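You operate a simulated robot arm through the tools that you are given. There is no shell and no other tool.

Carry out the task below with a simulated robot arm. There is one attempt and no reset: what you move stays moved.

TASK
Make a flat whiting bed at N28 and move the clamped tile from N29 onto it.
Fine: cover the whole tray with the filled sieve, tamp flat, put sieve and tamper back; knob to Open, slide the came off the glass and leave it in the gap; leave the other tile.

The check looks at the end state, three seconds after you hand in, the way a careful person would. Anything else that was tipped, shoved, dropped, spilled or broken makes it a failure. Lids that push on must go on centred and level and be pressed home; caps that screw on are set level and turned clockwise until they are tight.

THE ROBOT
A 7-joint arm with a three-finger gripper, fixed in place. Base frame: the origin is at the foot of the arm, x ahead of it, y to its left, z up; the work surface is at about z = 0.87. Units: m, rad, N and s.
Its first joint turns from -2.897 to 2.897 rad. Payload 2.69 kg.
The tool frame sits at the grasp point between the pads (the TCP): z along the fingers, y along the line on which they close. The tips reach 0.03 m beyond it. Largest opening 0.128 m; the body of the gripper starts 0.117 m behind the TCP.
Orientation is told as [roll, pitch, yaw] about the base's x, y, z axes, in that order, counted from this pose: with the fingers straight down and closing along the base's y, the tool's x points along the base's -x, its y along +y and its z along -z.

THE INTERFACE
- The arm moves only by the tool jog_arm. Its argument "moves" is a list of rows, each a list of 7 numbers: the shift along the base's x, y, z in units of 50 mm (1.0 is 50 mm), then the turn, a rotation vector about the base's x, y, z in units of 8 degrees (1.0 is 8 degrees), then the finger opening in cm, from 0 to 12.8. In form: [[x, y, z, wx, wy, wz, hand], ...]. A call has 1 to 20 rows; each row shifts and turns the commanded pose from where the row before left it. A call with a number of a shift or a turn outside -1 to 1 is refused whole. Each row takes 0.2 s and may step no farther than 0.05 m and 0.15 rad from the row before; otherwise, or with a gripper value out of range, the whole call is refused. A pose out of reach is approached as far as the arm can. The call stops where the force on the tool passes 40 N (or 10 N more than at its start, if that is more) or the arm is blocked; 0.2 s more then pass. Each finger halts on what it meets, pressing with about 35 N; the grip force reading is that of the motor and also rises with nothing between the fingers. The clock runs only during rows and for 0.2 s after the last one: add rows that do not move to give the fingers time. It gives the time, the measured TCP pose, the force on the tool (base axes), the opening and the grip force at its end, in the units of the frame above (readings bear some noise), with the torque about the TCP (base axes, N m) and any sound that the robot's microphone picked up, and new pictures: "show" is both (left out), scene, wrist or none.
- Cameras (640 x 400 px; columns grow to the right, rows downward): "scene" is fixed at [0.2203, 0.499, 1.4447]; the picture's right is [0.36, -0.93, 0.00], its down [-0.78, -0.30, -0.55] and it looks along [0.52, 0.20, -0.83] (base axes); focal length 253 px, centre (320, 200). "wrist" rides on the gripper at [0.058, 0.054, -0.131] in the tool frame; the picture's right is [-0.68, 0.74, 0.00], its down [-0.62, -0.57, -0.55] and it looks along [-0.40, -0.37, 0.84] (tool axes); focal length 234 px, centre (320, 200). There is no depth. A picture from a camera that has moved, and an enlarged one, comes with that camera's place and axes in the base frame and with its lens.
- lift_body(by): slides the trunk up (or, below 0, down) by that many m; the arm rides with it, the base frame stays. It gives what a move gives, with no picture.
- zoom(camera, box): a new picture of the part [left, top, right, bottom] of that camera's present view, enlarged. No time passes.
- close_job(): hands the job in; it is judged then, once.

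Places have to be worked out from the pictures, the camera data and where the tool is seen. Open the gripper and draw the arm clear of the work before you hand the job in, unless the task says otherwise.

The tools are called as name(argument=value, ...) on one line, values as JSON. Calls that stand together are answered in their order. jog_arm: Moves the arm, as the interface text tells. Its arguments: {"type":"object","properties":{"moves":{"type":"array","items":{"type":"array","items":{"type":"number"}}},"show":{"type":"string","enum":["both","scene","wrist","none"]}},"required":["moves"]} The other tools are called the same way: lift_body (by) slides the trunk up or down; zoom (camera, box) takes an enlarged picture of a part of a camera's view; close_job () hands the job in.

At the start:

```text
clock: 0.0
position: [0.6493, 0.4521, 1.1588]
orientation: [-0.001, 0.0, 0.0]
contact_force: [0.5, -0.1, -0.7]
torque: [0.0, -0.04, -0.01]
gripper_width: 0.1279
finger_force: 0.1
trunk travel left (down, up): [-0.15, 0.2]
```

scene: 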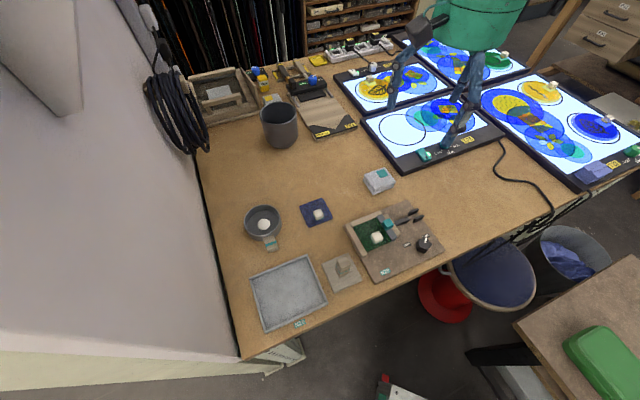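
wrist: 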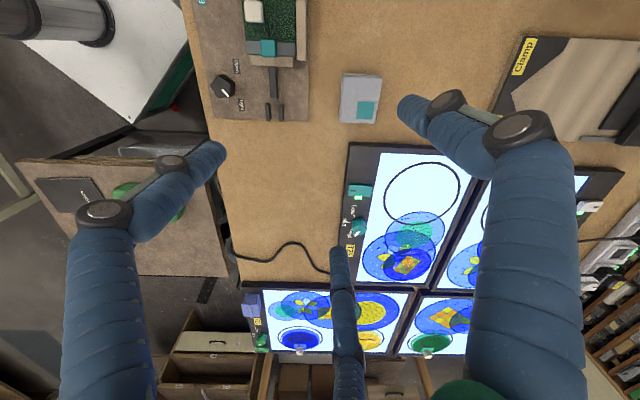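

The scene shows a tray (bottom), a sieve, a tamper, and a clamp board with a knob. I'll zoom in to identify them before moving.

zoom(camera="scene", box=[230, 190, 350, 340])

zoom(camera="scene", box=[310, 190, 450, 300])

zoom(camera="scene", box=[290, 150, 410, 230])

zoom(camera="wrist", box=[190, 0, 400, 140])

```text
2.67 times, centred on (290, 265) of scene
camera zoom: at [0.2203, 0.499, 1.4447], right [0.36, -0.93, 0.0], down [-0.78, -0.3, -0.55], along [0.52, 0.2, -0.83], focal length 676 px, centre (400, 27)
```

zoom: 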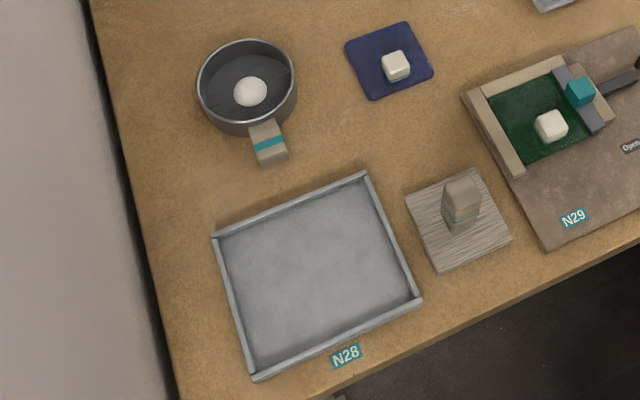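

```text
3.64 times, centred on (380, 245) of scene
camera zoom: at [0.2203, 0.499, 1.4447], right [0.36, -0.93, 0.0], down [-0.78, -0.3, -0.55], along [0.52, 0.2, -0.83], focal length 921 px, centre (102, 36)
```

zoom: 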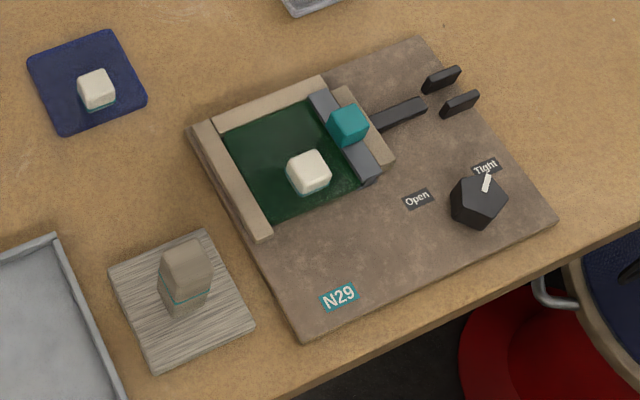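

```text
5.00 times, centred on (350, 190) of scene
camera zoom: at [0.2203, 0.499, 1.4447], right [0.36, -0.93, 0.0], down [-0.78, -0.3, -0.55], along [0.52, 0.2, -0.83], focal length 1266 px, centre (170, 250)
```

zoom: 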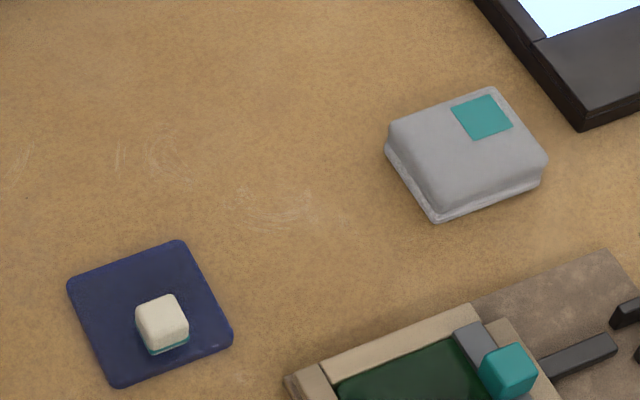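

```text
2.86 times, centred on (295, 70) of wrist
camera zoom: at [0.5909, 0.5036, 1.2901], right [0.68, 0.74, 0.0], down [0.62, -0.57, 0.55], along [0.4, -0.37, -0.84], focal length 669 px, centre (391, 571)
```

zoom: 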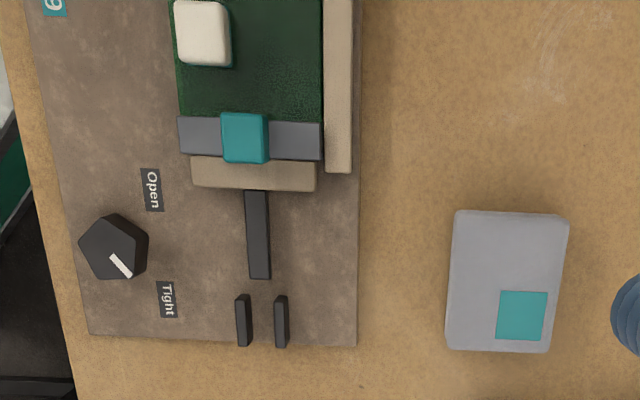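

Objects are all laid out at about 45° to the base: tray centre ≈ [0.33, 0.61], sieve ≈ [0.454, 0.738], tamper ≈ [0.41, 0.52], tile knob ≈ [0.516, 0.467], clamp knob ≈ [0.537, 0.358]. I'll swing the hand up high to look at them with the wrist camera, yawed 45°.

jog_arm(moves=[[-0.7, 0.4, 0, 0, 0, 0.8, 12.8], [-0.7, 0.4, 0, 0, 0, 0.8, 12.8], [-0.7, 0.4, 0, 0, 0, 0.8, 12.8], [-0.7, 0.4, 0, 0, 0, 0.8, 12.8], [-0.7, 0.4, 0, 0, 0, 0.8, 12.8], [-0.7, 0.4, 0, 0, 0, 0.8, 12.8], [-0.7, 0.4, 0, 0, 0, 0.825, 12.8], [0, 0, 0, 0, 0, 0, 12.8]])

```text
clock: 1.8
position: [0.4052, 0.5917, 1.1594]
orientation: [0.001, 0.0, 0.787]
contact_force: [-0.4, 0.1, 0.1]
torque: [-0.04, -0.05, -0.01]
gripper_width: 0.128
finger_force: 0.1
trunk travel left (down, up): [-0.15, 0.2]
camera wrist: at [0.3249, 0.587, 1.2902], right [-0.04, 1.0, 0.0], down [0.83, 0.04, 0.55], along [0.55, 0.02, -0.84], focal length 234 px, centre (320, 200)
```

scene: 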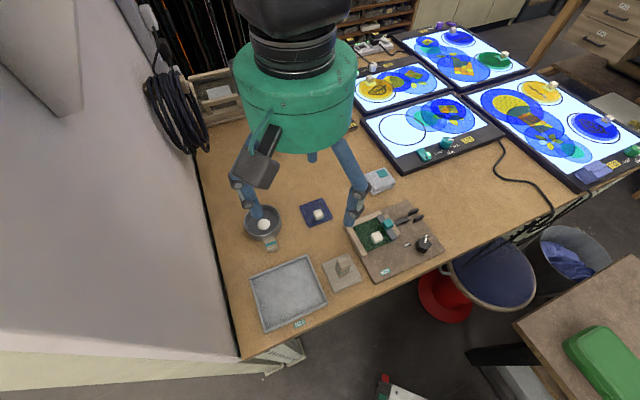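
wrist: 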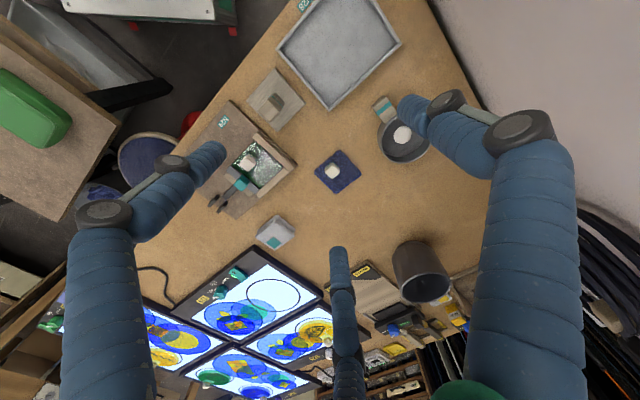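

The hand visually shows three fingers, so I'll close it up here in the air to see how the fingers come together before trusting the geometry.

jog_arm(moves=[[0, 0, 0, 0, 0, 0, 3], [0, 0, 0, 0, 0, 0, 3], [0, 0, 0, 0, 0, 0, 3], [0, 0, 0, 0, 0, 0, 3]])

zoom(camera="scene", box=[200, 40, 400, 250])

```text
clock: 2.8
position: [0.406, 0.5923, 1.1593]
orientation: [0.001, 0.001, 0.784]
contact_force: [1.2, -0.1, -0.1]
torque: [0.01, 0.01, 0.01]
gripper_width: 0.0296
finger_force: 0.1
trunk travel left (down, up): [-0.15, 0.2]
camera wrist: at [0.3259, 0.5866, 1.29], right [-0.04, 1.0, 0.0], down [0.84, 0.04, 0.55], along [0.55, 0.02, -0.84], focal length 234 px, centre (320, 200)
```

scene: 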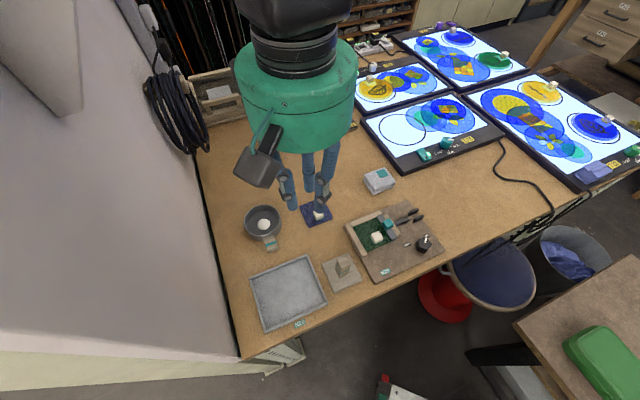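
wrist: 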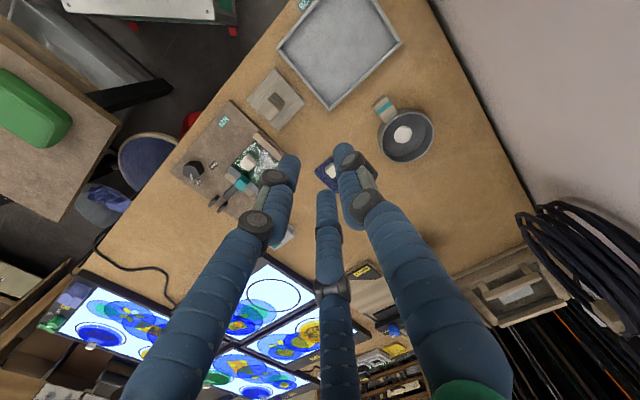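

```text
1.90 times, centred on (300, 145) of scene
camera zoom: at [0.2203, 0.499, 1.4447], right [0.36, -0.93, 0.0], down [-0.78, -0.3, -0.55], along [0.52, 0.2, -0.83], focal length 482 px, centre (358, 305)
```

zoom: 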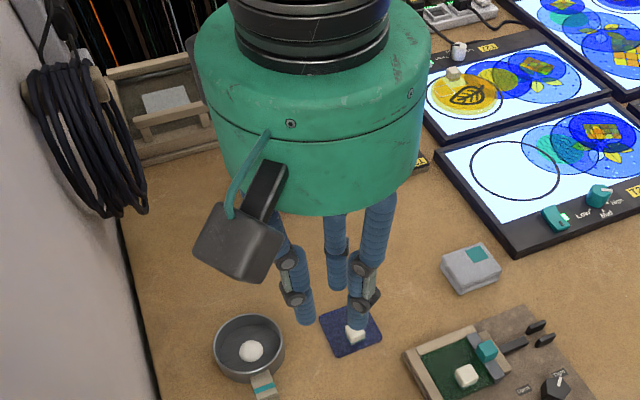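

The three fingers converge radially in the picture, though the spec says two pads closing on tool y; I'll be wary of both. Let me zoom the current wrist view on the tray, sieve, tamper and clamp.

zoom(camera="wrist", box=[270, 0, 450, 170])

zoom(camera="wrist", box=[160, 60, 320, 220])

zoom(camera="scene", box=[240, 195, 290, 255])

```text
2.35 times, centred on (360, 85) of wrist
camera zoom: at [0.3259, 0.5866, 1.29], right [-0.04, 1.0, 0.0], down [0.84, 0.04, 0.55], along [0.55, 0.02, -0.84], focal length 551 px, centre (226, 471)
```

zoom: 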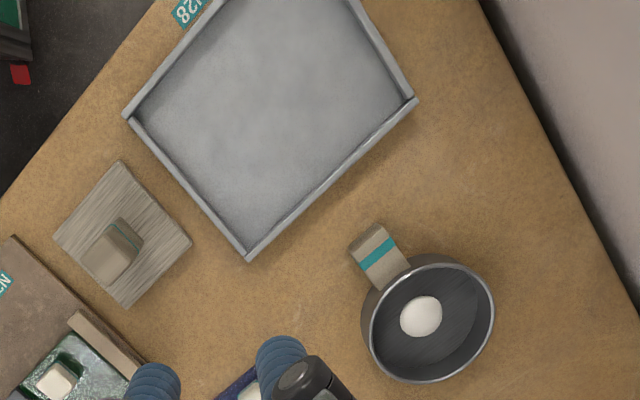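

```text
2.50 times, centred on (240, 140) of wrist
camera zoom: at [0.3259, 0.5866, 1.29], right [-0.04, 1.0, 0.0], down [0.84, 0.04, 0.55], along [0.55, 0.02, -0.84], focal length 585 px, centre (520, 350)
```

zoom: 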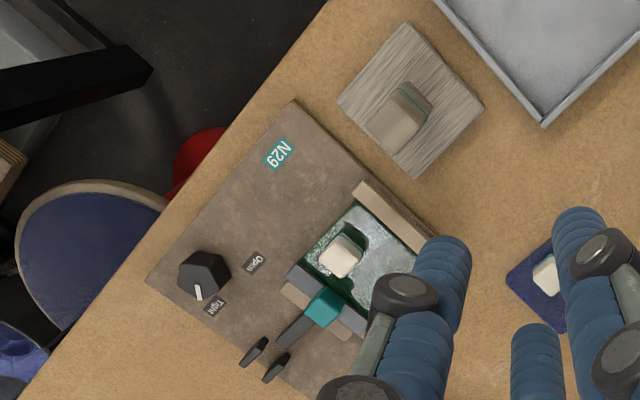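

```text
6.67 times, centred on (265, 225) of scene
camera zoom: at [0.2203, 0.499, 1.4447], right [0.36, -0.93, 0.0], down [-0.78, -0.3, -0.55], along [0.52, 0.2, -0.83], focal length 1689 px, centre (687, 33)
```

zoom: 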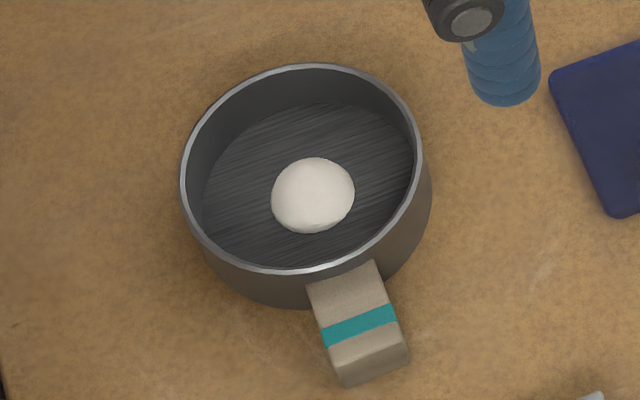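

I estimate the sieve handle at about [0.406, 0.695, 0.90], pointing along (-0.7,-0.7) from the bowl. I'll hover the TCP over it at z≈1.00 with the gripper opened 5 cm, then refine from the wrist picture.

jog_arm(moves=[[0, 0.515, -0.795, 0, 0, 0, 5], [0, 0.515, -0.795, 0, 0, 0, 5], [0, 0.515, -0.795, 0, 0, 0, 5], [0, 0.515, -0.795, 0, 0, 0, 5], [0, 0, 0, 0, 0, 0, 5]])

```text
clock: 4.0
position: [0.4044, 0.6969, 0.9975]
orientation: [-0.001, 0.001, 0.783]
contact_force: [-0.3, 0.2, -0.2]
torque: [-0.06, 0.0, -0.01]
gripper_width: 0.0499
finger_force: 0.2
trunk travel left (down, up): [-0.15, 0.2]
camera wrist: at [0.3253, 0.6915, 1.1292], right [-0.04, 1.0, 0.0], down [0.84, 0.04, 0.55], along [0.55, 0.02, -0.84], focal length 234 px, centre (320, 200)
```

scene: 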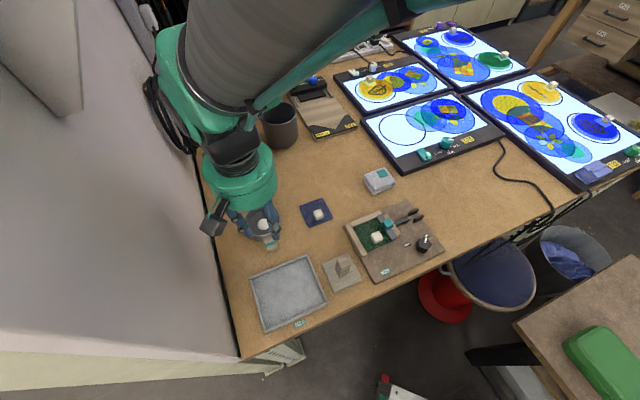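
wrist: 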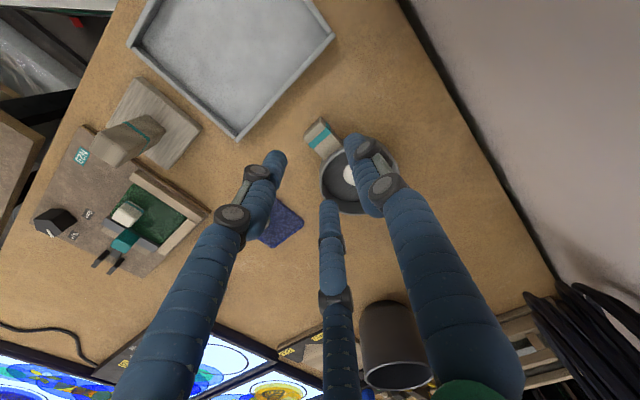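

The wrist view shows the handle just beyond the finger tips. Zooming to pin its position.

zoom(camera="wrist", box=[270, 90, 420, 230])

zoom(camera="scene", box=[220, 170, 320, 260])

```text
2.86 times, centred on (345, 160) of wrist
camera zoom: at [0.3253, 0.6915, 1.1292], right [-0.04, 1.0, 0.0], down [0.84, 0.04, 0.55], along [0.55, 0.02, -0.84], focal length 669 px, centre (249, 314)
```

zoom: 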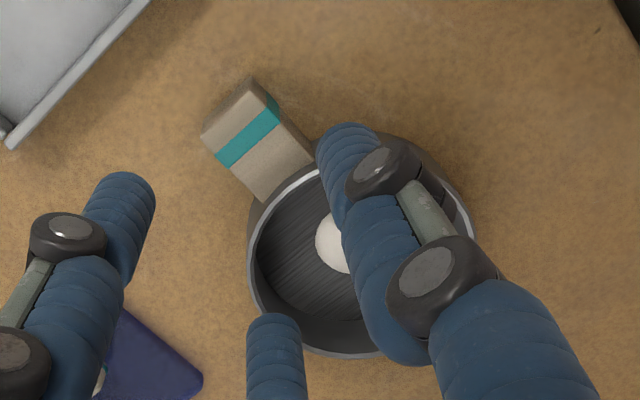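

```text
4.44 times, centred on (270, 215) of scene
camera zoom: at [0.2203, 0.499, 1.4447], right [0.36, -0.93, 0.0], down [-0.78, -0.3, -0.55], along [0.52, 0.2, -0.83], focal length 1126 px, centre (542, 133)
```

zoom: 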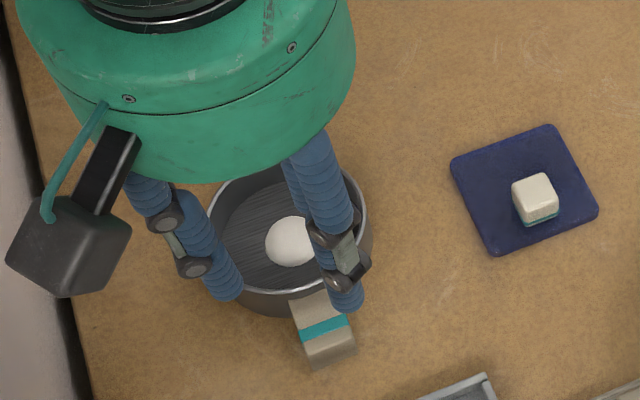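

Handle band is near [0.400, 0.694] by the wrist camera. I'll descend to z≈0.95 and re-check alignment before closing in.

jog_arm(moves=[[-0.08, -0.05, -0.5, 0, 0, 0, 5], [0, 0, -0.45, 0, 0, 0, 5], [0, 0, 0, 0, 0, 0, 5]])

zoom(camera="wrist", box=[240, 90, 400, 230])

zoom(camera="scene", box=[220, 190, 300, 260])

```text
clock: 4.8
position: [0.402, 0.6929, 0.951]
orientation: [0.002, -0.001, 0.785]
contact_force: [0.4, 0.5, -0.6]
torque: [-0.04, 0.01, -0.04]
gripper_width: 0.05
finger_force: 0.0
trunk travel left (down, up): [-0.15, 0.2]
camera wrist: at [0.3219, 0.6877, 1.083], right [-0.04, 1.0, 0.0], down [0.84, 0.04, 0.55], along [0.55, 0.02, -0.84], focal length 234 px, centre (320, 200)
```

scene: 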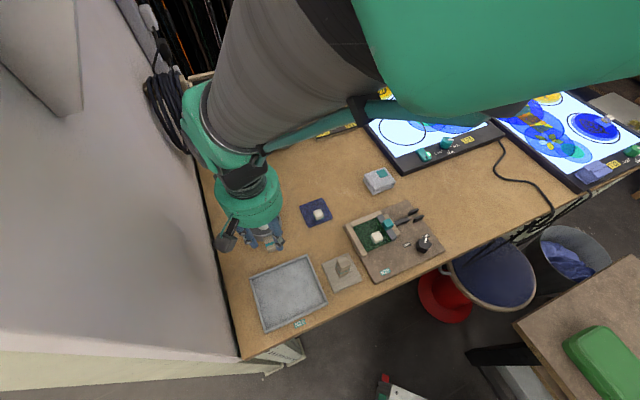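
wrist: 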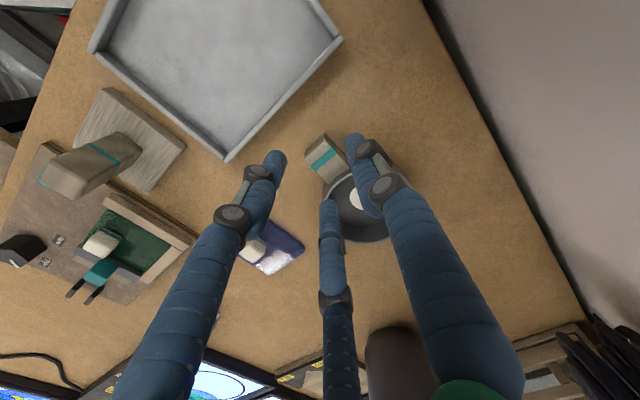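

```text
2.86 times, centred on (320, 160) of wrist
camera zoom: at [0.3219, 0.6877, 1.083], right [-0.04, 1.0, 0.0], down [0.84, 0.04, 0.55], along [0.55, 0.02, -0.84], focal length 669 px, centre (320, 314)
```

zoom: 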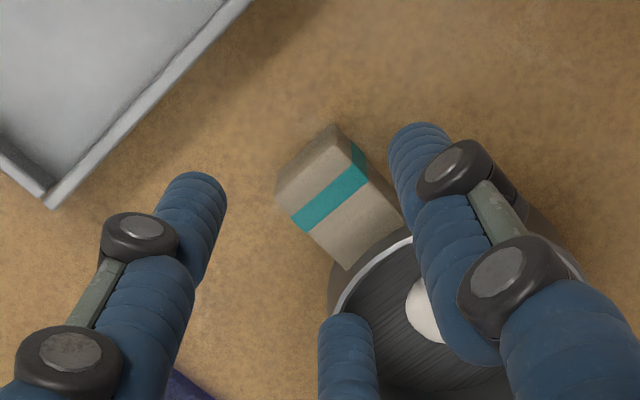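

```text
5.71 times, centred on (260, 225) of scene
camera zoom: at [0.2203, 0.499, 1.4447], right [0.36, -0.93, 0.0], down [-0.78, -0.3, -0.55], along [0.52, 0.2, -0.83], focal length 1448 px, centre (663, 57)
```

zoom: 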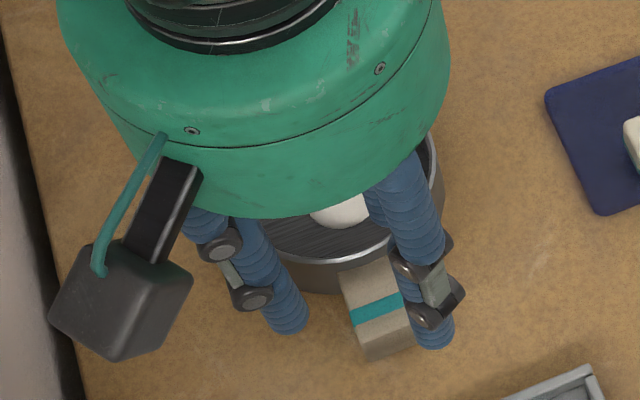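

Aligned: band at ≈[0.399, 0.693], TCP at [0.402, 0.693]. Descending gently toward z≈0.906, nudging 3 mm in −x.

jog_arm(moves=[[-0.06, 0, -0.2, 0, 0, 0, 5], [0, 0, -0.2, 0, 0, 0, 5], [0, 0, -0.2, 0, 0, 0, 5], [0, 0, 0, 0, 0, 0, 5]])

zoom(camera="wrist", box=[240, 90, 400, 230])

```text
clock: 5.7
position: [0.4012, 0.6966, 0.9297]
orientation: [0.003, -0.011, 0.788]
contact_force: [-0.5, 4.4, 8.7]
torque: [0.22, -0.35, 0.15]
gripper_width: 0.052
finger_force: 0.8
trunk travel left (down, up): [-0.15, 0.2]
stopped in row 4: the force on the tool passed its limit at 43 N (the readings are from after the stop); the commanded pose is now the measured one
camera wrist: at [0.3196, 0.6897, 1.0601], right [-0.04, 1.0, 0.01], down [0.83, 0.03, 0.55], along [0.55, 0.03, -0.83], focal length 234 px, centre (320, 200)
```

scene: 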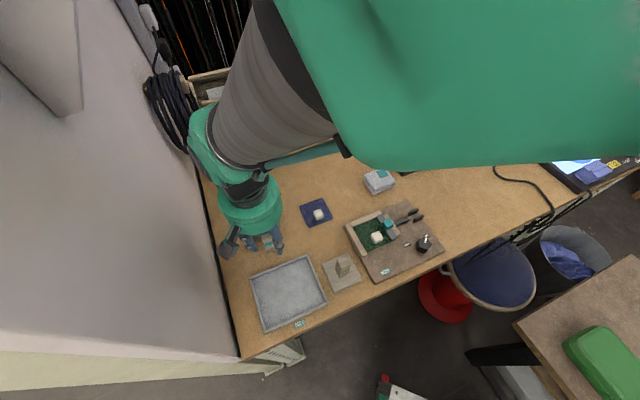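
wrist: 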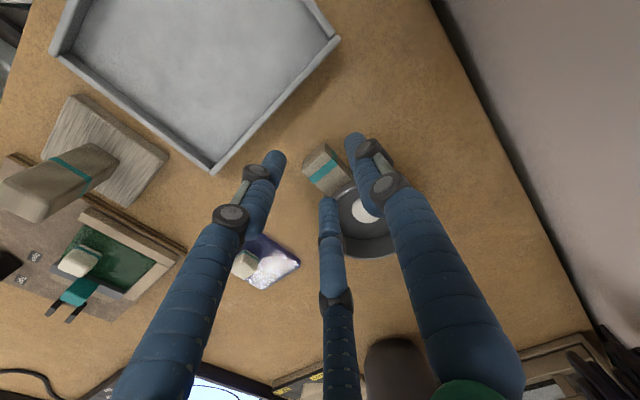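

```text
2.86 times, centred on (320, 160) of wrist
camera zoom: at [0.3196, 0.6897, 1.0601], right [-0.04, 1.0, 0.01], down [0.83, 0.03, 0.55], along [0.55, 0.03, -0.83], focal length 669 px, centre (320, 314)
```

zoom: 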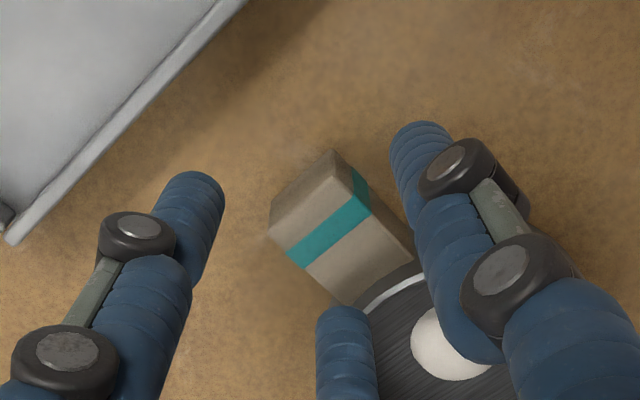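

The force and torque place the contact at tool (−0.037, −0.023), exactly where the third visible finger is, so the hand really is a three-finger radial gripper (fingers at +y and ±120°). I'll instead grip the round bowl like a three-jaw chuck, handle centred in a gap (yaw 75°). First rise and move above the bowl, opened wide.

jog_arm(moves=[[0, 0, 0.6, 0, 0, 0, 5], [0, 0, 0.9, 0, 0, 0, 5], [0, 0, 0.9, 0, 0, 0.5, 12.8], [0.3, 0.27, 0, 0, 0, 0.8, 12.8], [0.3, 0.27, 0, 0, 0, 0.8, 12.8], [0.25, 0.25, 0, 0, 0, 0.8, 12.8], [0, 0, 0, 0, 0, 0.83, 12.8], [0, 0, 0, 0, 0, 0, 12.8]])

zoom(camera="wrist", box=[230, 80, 410, 240])

zoom(camera="scene", box=[220, 180, 320, 260])

```text
clock: 7.5
position: [0.4436, 0.7349, 1.0462]
orientation: [0.002, -0.007, 1.308]
contact_force: [-0.3, 0.4, 0.7]
torque: [0.02, -0.01, -0.01]
gripper_width: 0.1278
finger_force: 0.1
trunk travel left (down, up): [-0.15, 0.2]
camera wrist: at [0.3749, 0.6893, 1.178], right [-0.54, 0.84, 0.01], down [0.71, 0.44, 0.55], along [0.46, 0.3, -0.83], focal length 234 px, centre (320, 200)
```

scene: 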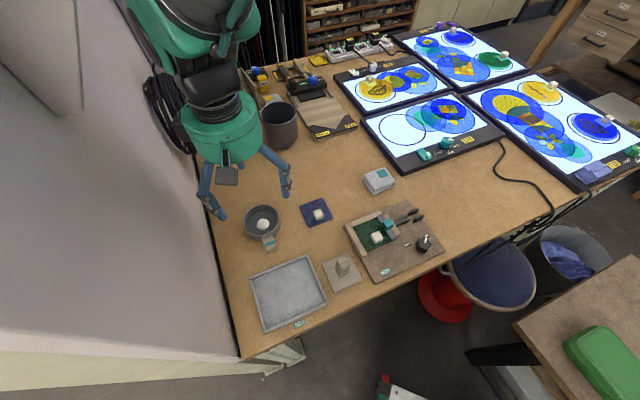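
wrist: 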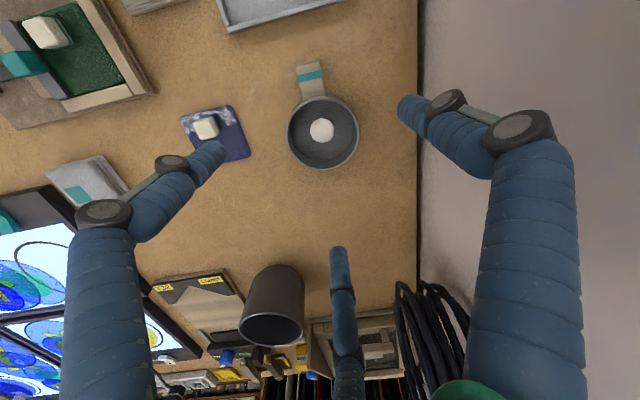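

```text
2.50 times, centred on (320, 160) of wrist
camera zoom: at [0.3749, 0.6893, 1.178], right [-0.54, 0.84, 0.01], down [0.71, 0.44, 0.55], along [0.46, 0.3, -0.83], focal length 585 px, centre (320, 300)
```

zoom: 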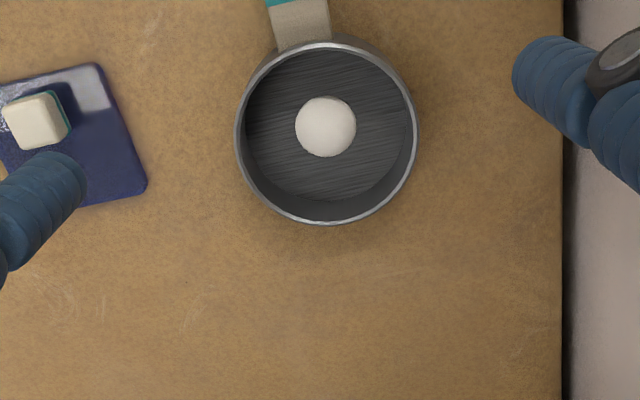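

```text
5.00 times, centred on (270, 220) of scene
camera zoom: at [0.2203, 0.499, 1.4447], right [0.36, -0.93, 0.0], down [-0.78, -0.3, -0.55], along [0.52, 0.2, -0.83], focal length 1266 px, centre (570, 100)
```

zoom: 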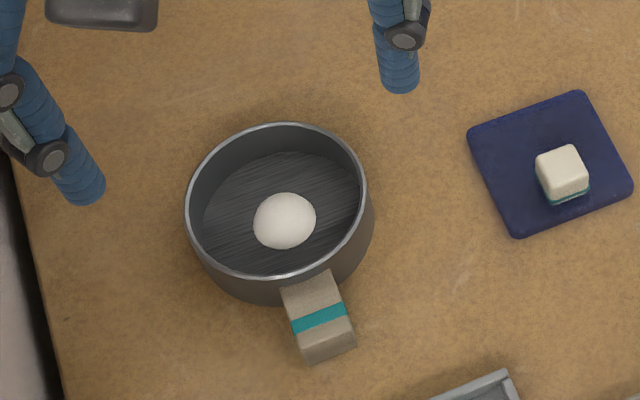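

The bowl is undisturbed and level; wrist view gives rim centre ≈[0.447, 0.738], outer diameter ≈0.087. Descending over it to z≈0.96 and fixing the small tilt, then re-checking.

jog_arm(moves=[[0.05, 0.05, -0.6, 0, 0.05, 0, 12.8], [0, 0, -0.6, 0, 0, 0, 12.8], [0, 0, -0.5, 0, 0, 0, 12.8], [0, 0, 0, 0, 0, 0, 12.8]])

zoom(camera="wrist", box=[230, 80, 410, 240])

zoom(camera="scene", box=[220, 180, 320, 260])

```text
clock: 8.5
position: [0.4446, 0.7378, 0.9609]
orientation: [0.007, -0.005, 1.306]
contact_force: [0.0, 1.0, -0.3]
torque: [-0.04, 0.01, 0.0]
gripper_width: 0.1278
finger_force: 0.0
trunk travel left (down, up): [-0.15, 0.2]
camera wrist: at [0.378, 0.6925, 1.0939], right [-0.53, 0.85, 0.01], down [0.71, 0.44, 0.55], along [0.46, 0.3, -0.84], focal length 234 px, centre (320, 200)
```

scene: 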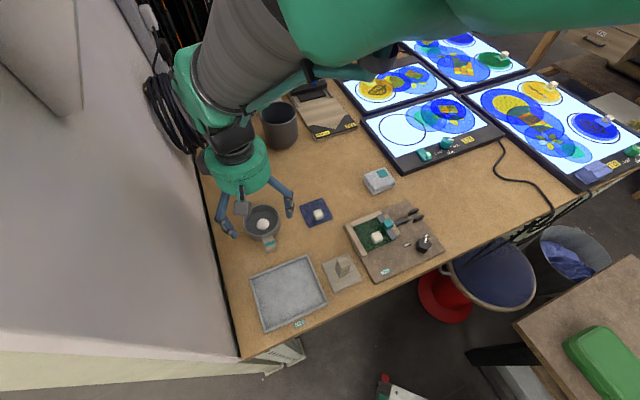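
wrist: 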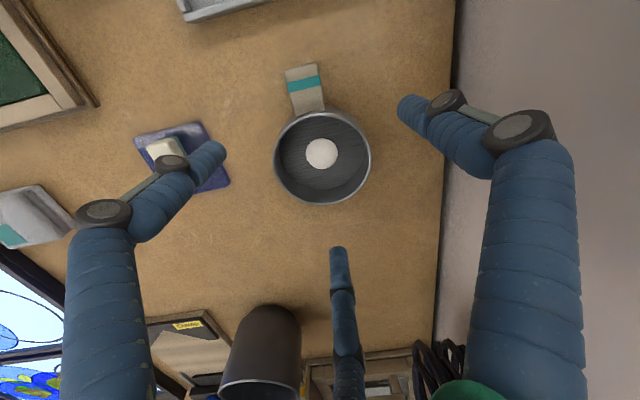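

```text
2.50 times, centred on (320, 160) of wrist
camera zoom: at [0.378, 0.6925, 1.0939], right [-0.53, 0.85, 0.01], down [0.71, 0.44, 0.55], along [0.46, 0.3, -0.84], focal length 585 px, centre (320, 300)
```

zoom: 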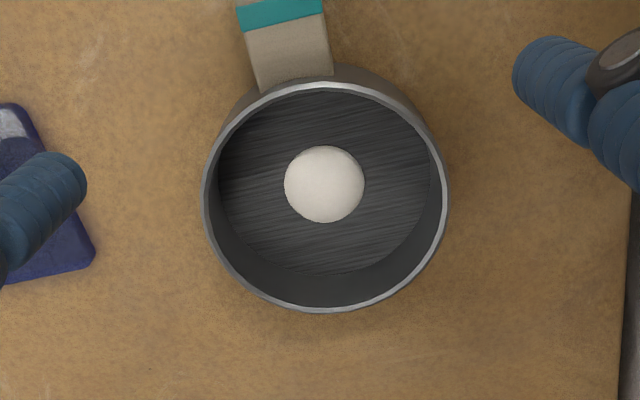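

```text
5.00 times, centred on (270, 220) of scene
camera zoom: at [0.2203, 0.499, 1.4447], right [0.36, -0.93, 0.0], down [-0.78, -0.3, -0.55], along [0.52, 0.2, -0.83], focal length 1266 px, centre (570, 100)
```

zoom: 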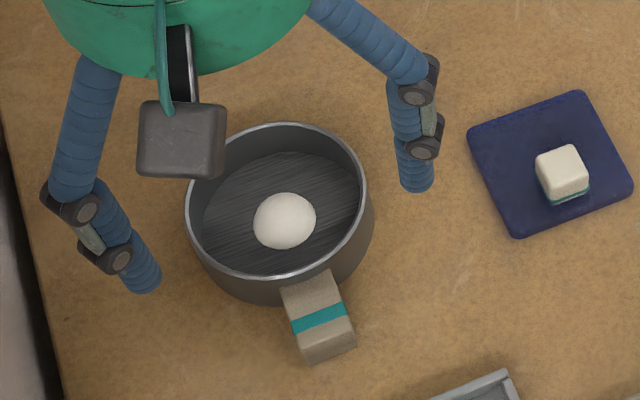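

Bowl centre is within ~3 mm of the TCP axis and the rim is ≈0.893. Descending to z≈0.906 then closing gently around the bowl.

jog_arm(moves=[[0.02, 0.04, -0.4, -0.04, 0.03, 0, 12.8], [0, 0, -0.4, 0, 0, 0, 12.8], [0, 0, -0.3, 0, 0, 0, 12.8], [0, 0, 0, 0, 0, 0, 12.8]])

zoom(camera="scene", box=[220, 180, 320, 260])

zoom(camera="wrist", box=[230, 80, 410, 240])

```text
clock: 9.5
position: [0.4464, 0.739, 0.905]
orientation: [0.012, 0.0, 1.308]
contact_force: [-0.6, -1.3, 0.5]
torque: [-0.02, -0.03, 0.0]
gripper_width: 0.1278
finger_force: 0.1
trunk travel left (down, up): [-0.15, 0.2]
camera wrist: at [0.3795, 0.695, 1.0388], right [-0.53, 0.85, 0.01], down [0.71, 0.45, 0.54], along [0.45, 0.29, -0.84], focal length 234 px, centre (320, 200)
```

scene: 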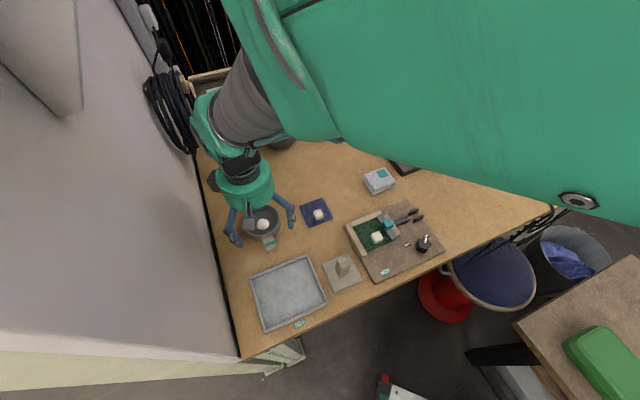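
wrist: 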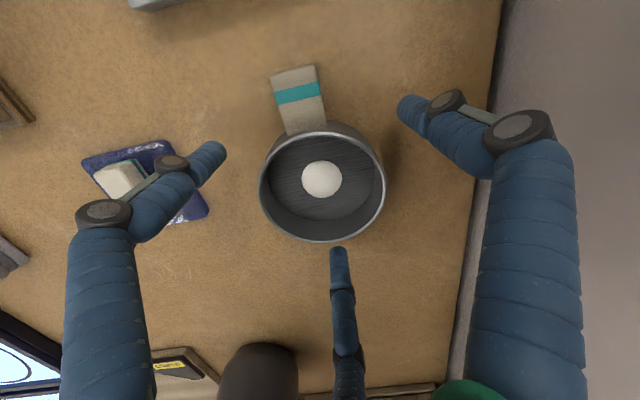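

```text
5.00 times, centred on (270, 220) of scene
camera zoom: at [0.2203, 0.499, 1.4447], right [0.36, -0.93, 0.0], down [-0.78, -0.3, -0.55], along [0.52, 0.2, -0.83], focal length 1266 px, centre (570, 100)
```

zoom: 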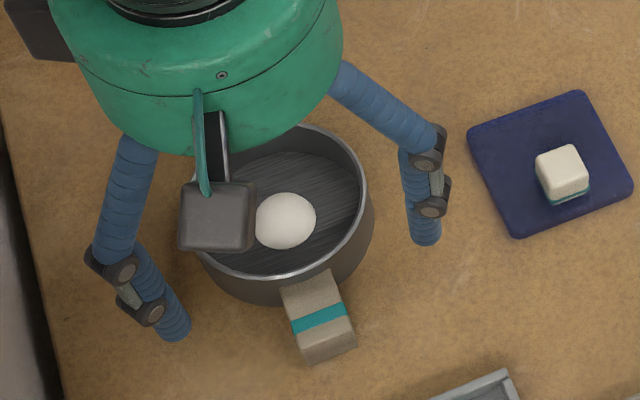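

```text
2.50 times, centred on (320, 160) of wrist
camera zoom: at [0.3795, 0.695, 1.0388], right [-0.53, 0.85, 0.01], down [0.71, 0.45, 0.54], along [0.45, 0.29, -0.84], focal length 585 px, centre (320, 300)
```

zoom: 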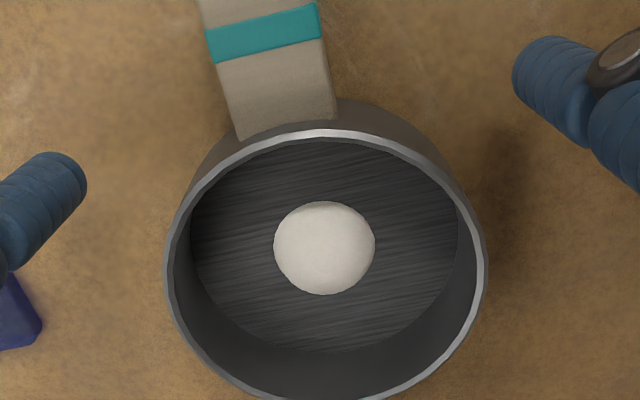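

Tilt is a small rotation about base y (~0.011); I correct it while closing the fingers in steps around the bowl.

jog_arm(moves=[[0, 0.02, 0, -0.012, -0.08, 0, 11], [0, 0, 0, 0, 0, 0, 10], [0, 0, 0, 0, 0, 0, 9.4], [0, 0, 0, 0, 0, 0, 9.0], [0, 0, 0, 0, 0, 0, 8.7], [0, 0, 0, 0, 0, 0, 8.4], [0, 0, 0, 0, 0, 0, 8.0], [0, 0, 0, 0, 0, 0, 7.5]])

zoom(camera="scene", box=[220, 180, 320, 260])

```text
clock: 11.3
position: [0.4459, 0.74, 0.907]
orientation: [0.001, 0.0, 1.307]
contact_force: [1.2, 0.7, 2.7]
torque: [0.0, 0.13, 0.03]
gripper_width: 0.0845
finger_force: 35.1
trunk travel left (down, up): [-0.15, 0.2]
camera wrist: at [0.3779, 0.696, 1.0383], right [-0.53, 0.85, 0.0], down [0.71, 0.45, 0.55], along [0.46, 0.29, -0.84], focal length 234 px, centre (320, 200)
```

scene: 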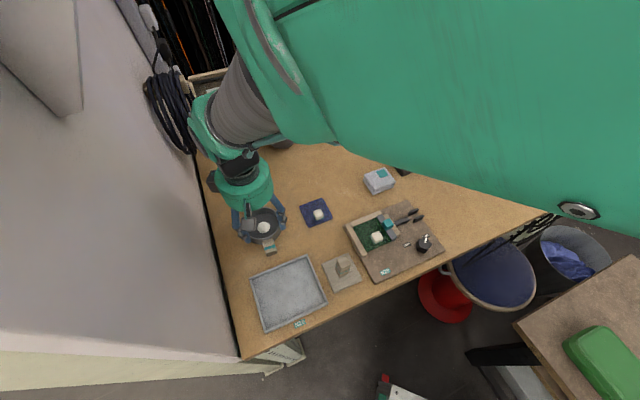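
wrist: 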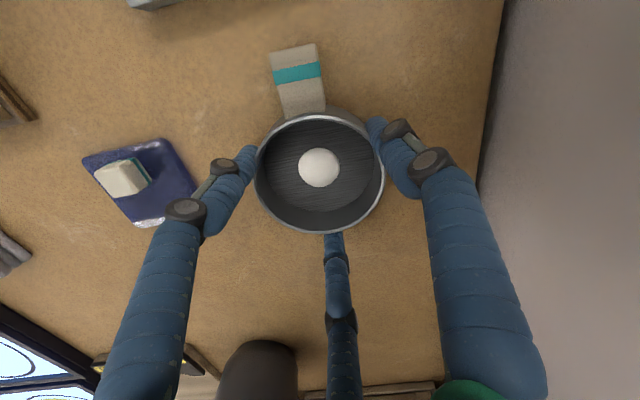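

```text
5.00 times, centred on (270, 220) of scene
camera zoom: at [0.2203, 0.499, 1.4447], right [0.36, -0.93, 0.0], down [-0.78, -0.3, -0.55], along [0.52, 0.2, -0.83], focal length 1266 px, centre (570, 100)
```

zoom: 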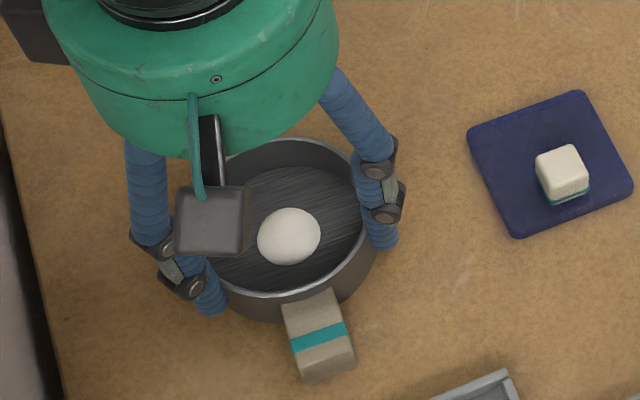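

Bowl gripped (8.45 cm, 35 N); it slid about 1 cm into the TCP, which tells me the scene camera estimates are accurate and the wrist camera ones are biased ~9 mm along its view. Now a slow lift of 4 cm to see whether it's held and whether any powder falls.

jog_arm(moves=[[0, 0, 0.2, 0, 0, 0, 7.5], [0, 0, 0.2, 0, 0, 0, 7.5], [0, 0, 0.2, 0, 0, 0, 7.5], [0, 0, 0.2, 0, 0, 0, 7.5], [0, 0, 0, 0, 0, 0, 7.5]])

zoom(camera="scene", box=[220, 180, 320, 260])

```text
clock: 12.5
position: [0.4456, 0.7405, 0.9456]
orientation: [-0.001, 0.001, 1.306]
contact_force: [-0.4, 0.1, -0.8]
torque: [0.04, -0.02, 0.01]
gripper_width: 0.0844
finger_force: 35.0
trunk travel left (down, up): [-0.15, 0.2]
camera wrist: at [0.3783, 0.6959, 1.078], right [-0.53, 0.85, 0.0], down [0.71, 0.45, 0.55], along [0.46, 0.29, -0.84], focal length 234 px, centre (320, 200)
```

scene: 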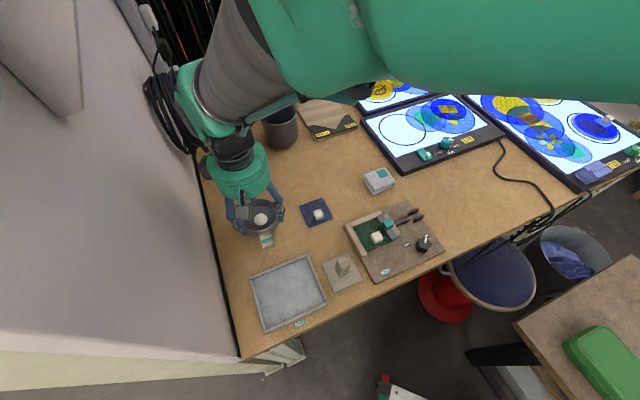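
wrist: 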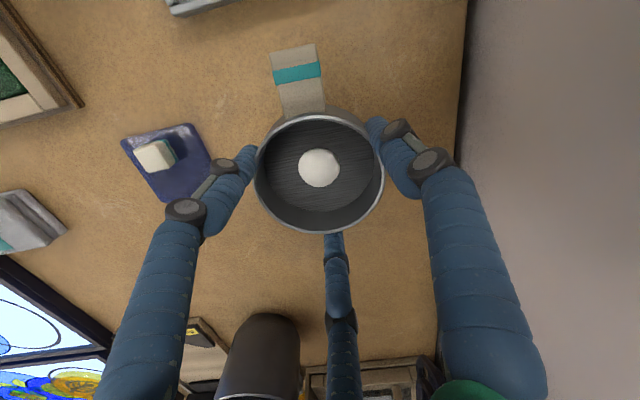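

```text
5.00 times, centred on (270, 220) of scene
camera zoom: at [0.2203, 0.499, 1.4447], right [0.36, -0.93, 0.0], down [-0.78, -0.3, -0.55], along [0.52, 0.2, -0.83], focal length 1266 px, centre (570, 100)
```

zoom: 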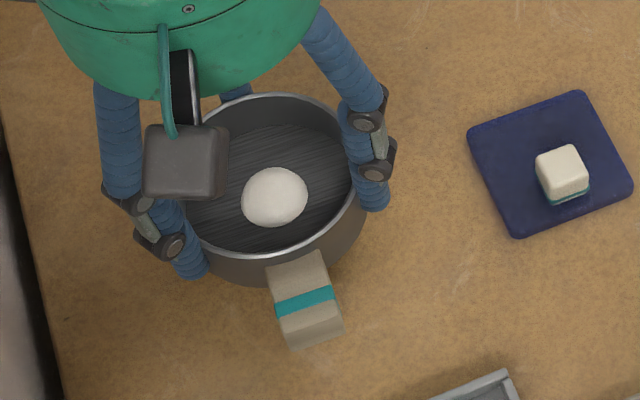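

Held securely with no visible spill. Now moving slowly toward the tray, checking midway whether moving alone makes it shed powder.

jog_arm(moves=[[-0.2, -0.2, 0, 0, 0, 0, 7.5], [-0.25, -0.25, 0, 0, 0, 0, 7.5], [-0.25, -0.25, 0, 0, 0, 0, 7.5], [-0.2, -0.2, 0, 0, 0, 0, 7.5]], show="scene")

zoom(camera="scene", box=[220, 180, 340, 330])

```text
clock: 13.5
position: [0.4006, 0.6957, 0.9466]
orientation: [-0.001, 0.0, 1.307]
contact_force: [0.2, 1.2, -1.4]
torque: [0.02, -0.02, 0.0]
gripper_width: 0.0842
finger_force: 35.0
trunk travel left (down, up): [-0.15, 0.2]
```

scene: 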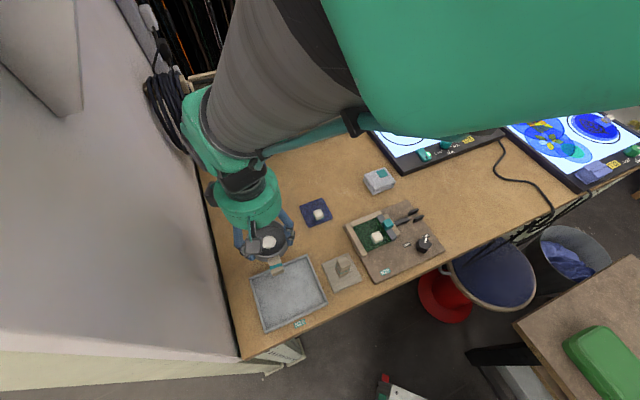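

```text
2.67 times, centred on (280, 255) of scene
camera zoom: at [0.2203, 0.499, 1.4447], right [0.36, -0.93, 0.0], down [-0.78, -0.3, -0.55], along [0.52, 0.2, -0.83], focal length 676 px, centre (427, 53)
```

zoom: 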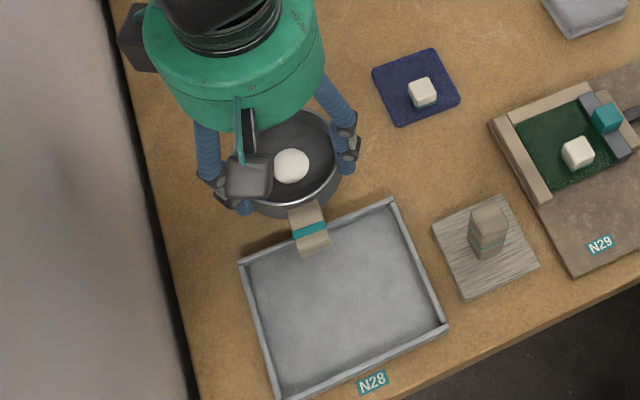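

No spill so far. Continue to the tray centre ≈[0.328, 0.615].

jog_arm(moves=[[-0.29, -0.323, 0, 0, 0, 0, 7.5], [-0.29, -0.323, 0, 0, 0, 0, 7.5], [-0.29, -0.323, 0, 0, 0, 0, 7.5], [-0.29, -0.323, 0, 0, 0, 0, 7.5], [-0.29, -0.323, 0, 0, 0, 0, 7.5], [0, 0, 0, 0, 0, 0, 7.5]])

zoom(camera="scene", box=[220, 200, 340, 350])

```text
clock: 14.9
position: [0.3292, 0.6136, 0.9463]
orientation: [0.0, -0.001, 1.306]
contact_force: [0.2, -0.4, -0.8]
torque: [0.03, -0.02, 0.01]
gripper_width: 0.0842
finger_force: 35.0
trunk travel left (down, up): [-0.15, 0.2]
camera wrist: at [0.2609, 0.5696, 1.0785], right [-0.53, 0.85, 0.0], down [0.71, 0.45, 0.55], along [0.46, 0.29, -0.84], focal length 234 px, centre (320, 200)
```

scene: 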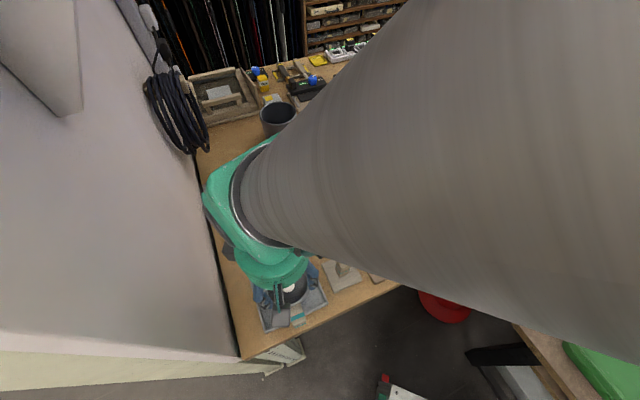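
wrist: 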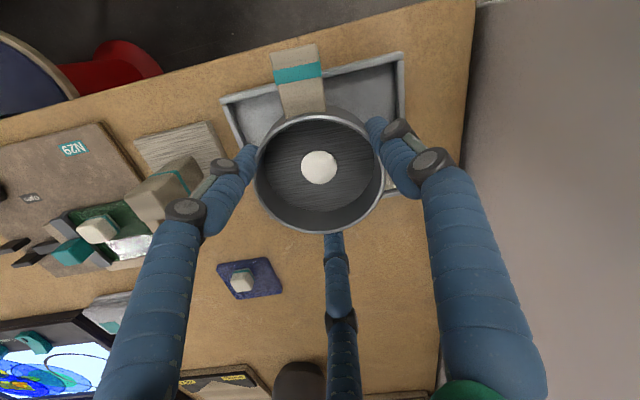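

```text
2.67 times, centred on (280, 275) of scene
camera zoom: at [0.2203, 0.499, 1.4447], right [0.36, -0.93, 0.0], down [-0.78, -0.3, -0.55], along [0.52, 0.2, -0.83], focal length 676 px, centre (427, 0)
```

zoom: 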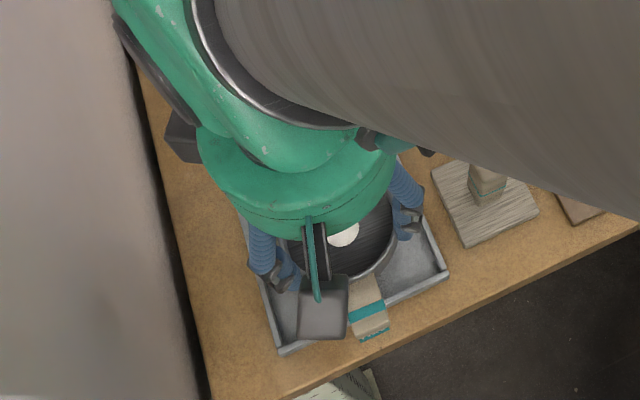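

Over the tray with no powder falling when still, so shaking is needed. A short gentle shake (±8 mm) to see the response.

jog_arm(moves=[[0.08, -0.08, 0, 0, 0, 0, 7.5], [-0.16, 0.16, 0, 0, 0, 0, 7.5], [0.16, -0.16, 0, 0, 0, 0, 7.5], [-0.16, 0.16, 0, 0, 0, 0, 7.5], [0.16, -0.16, 0, 0, 0, 0, 7.5], [-0.08, 0.08, 0, 0, 0, 0, 7.5]])

zoom(camera="wrist", box=[200, 30, 440, 240])

zoom(camera="scene", box=[240, 240, 340, 340])

```text
clock: 16.3
position: [0.3289, 0.6147, 0.9461]
orientation: [0.0, 0.0, 1.304]
contact_force: [0.6, -0.2, -0.8]
torque: [0.02, -0.01, 0.02]
gripper_width: 0.0845
finger_force: 35.2
trunk travel left (down, up): [-0.15, 0.2]
camera wrist: at [0.2607, 0.5696, 1.0786], right [-0.53, 0.85, 0.0], down [0.71, 0.45, 0.55], along [0.46, 0.29, -0.84], focal length 234 px, centre (320, 200)
```

scene: 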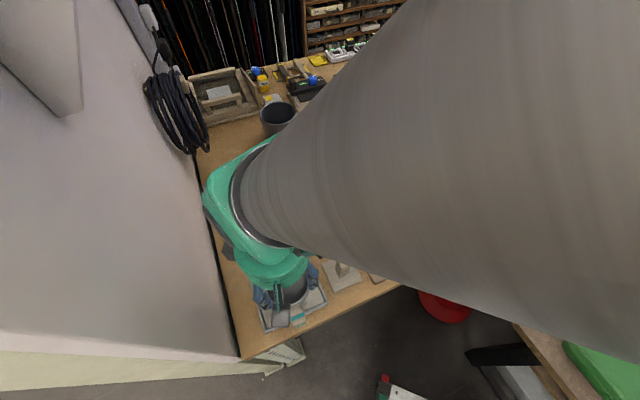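
wrist: 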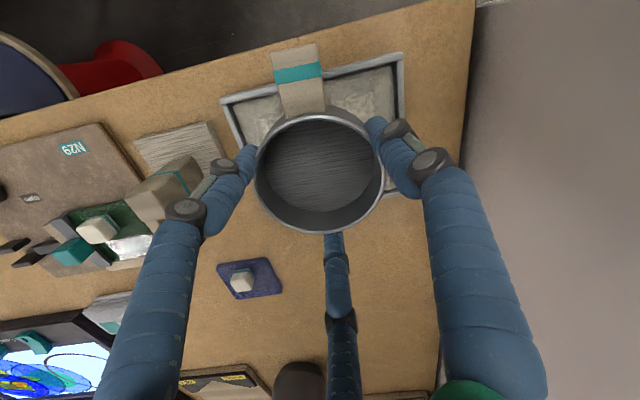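

```text
1.90 times, centred on (320, 135) of wrist
camera zoom: at [0.2607, 0.5696, 1.0786], right [-0.53, 0.85, 0.0], down [0.71, 0.45, 0.55], along [0.46, 0.29, -0.84], focal length 446 px, centre (320, 324)
```

zoom: 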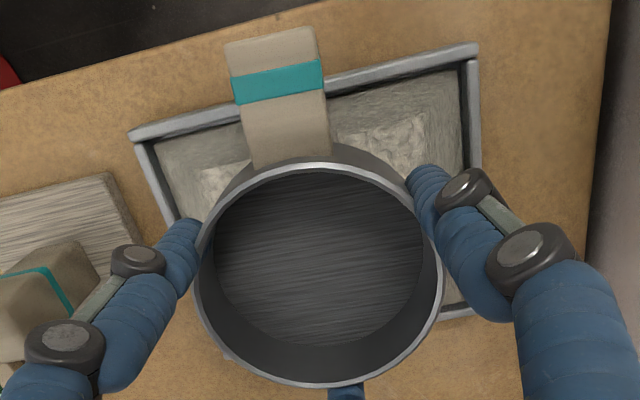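

```text
4.00 times, centred on (290, 290) of scene
camera zoom: at [0.2203, 0.499, 1.4447], right [0.36, -0.93, 0.0], down [-0.78, -0.3, -0.55], along [0.52, 0.2, -0.83], focal length 1013 px, centre (440, -160)
```

zoom: 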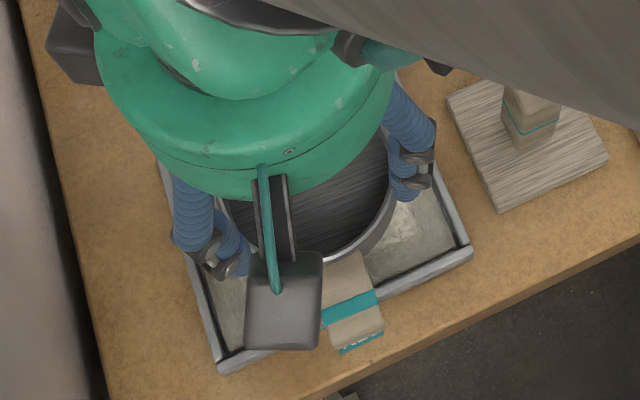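

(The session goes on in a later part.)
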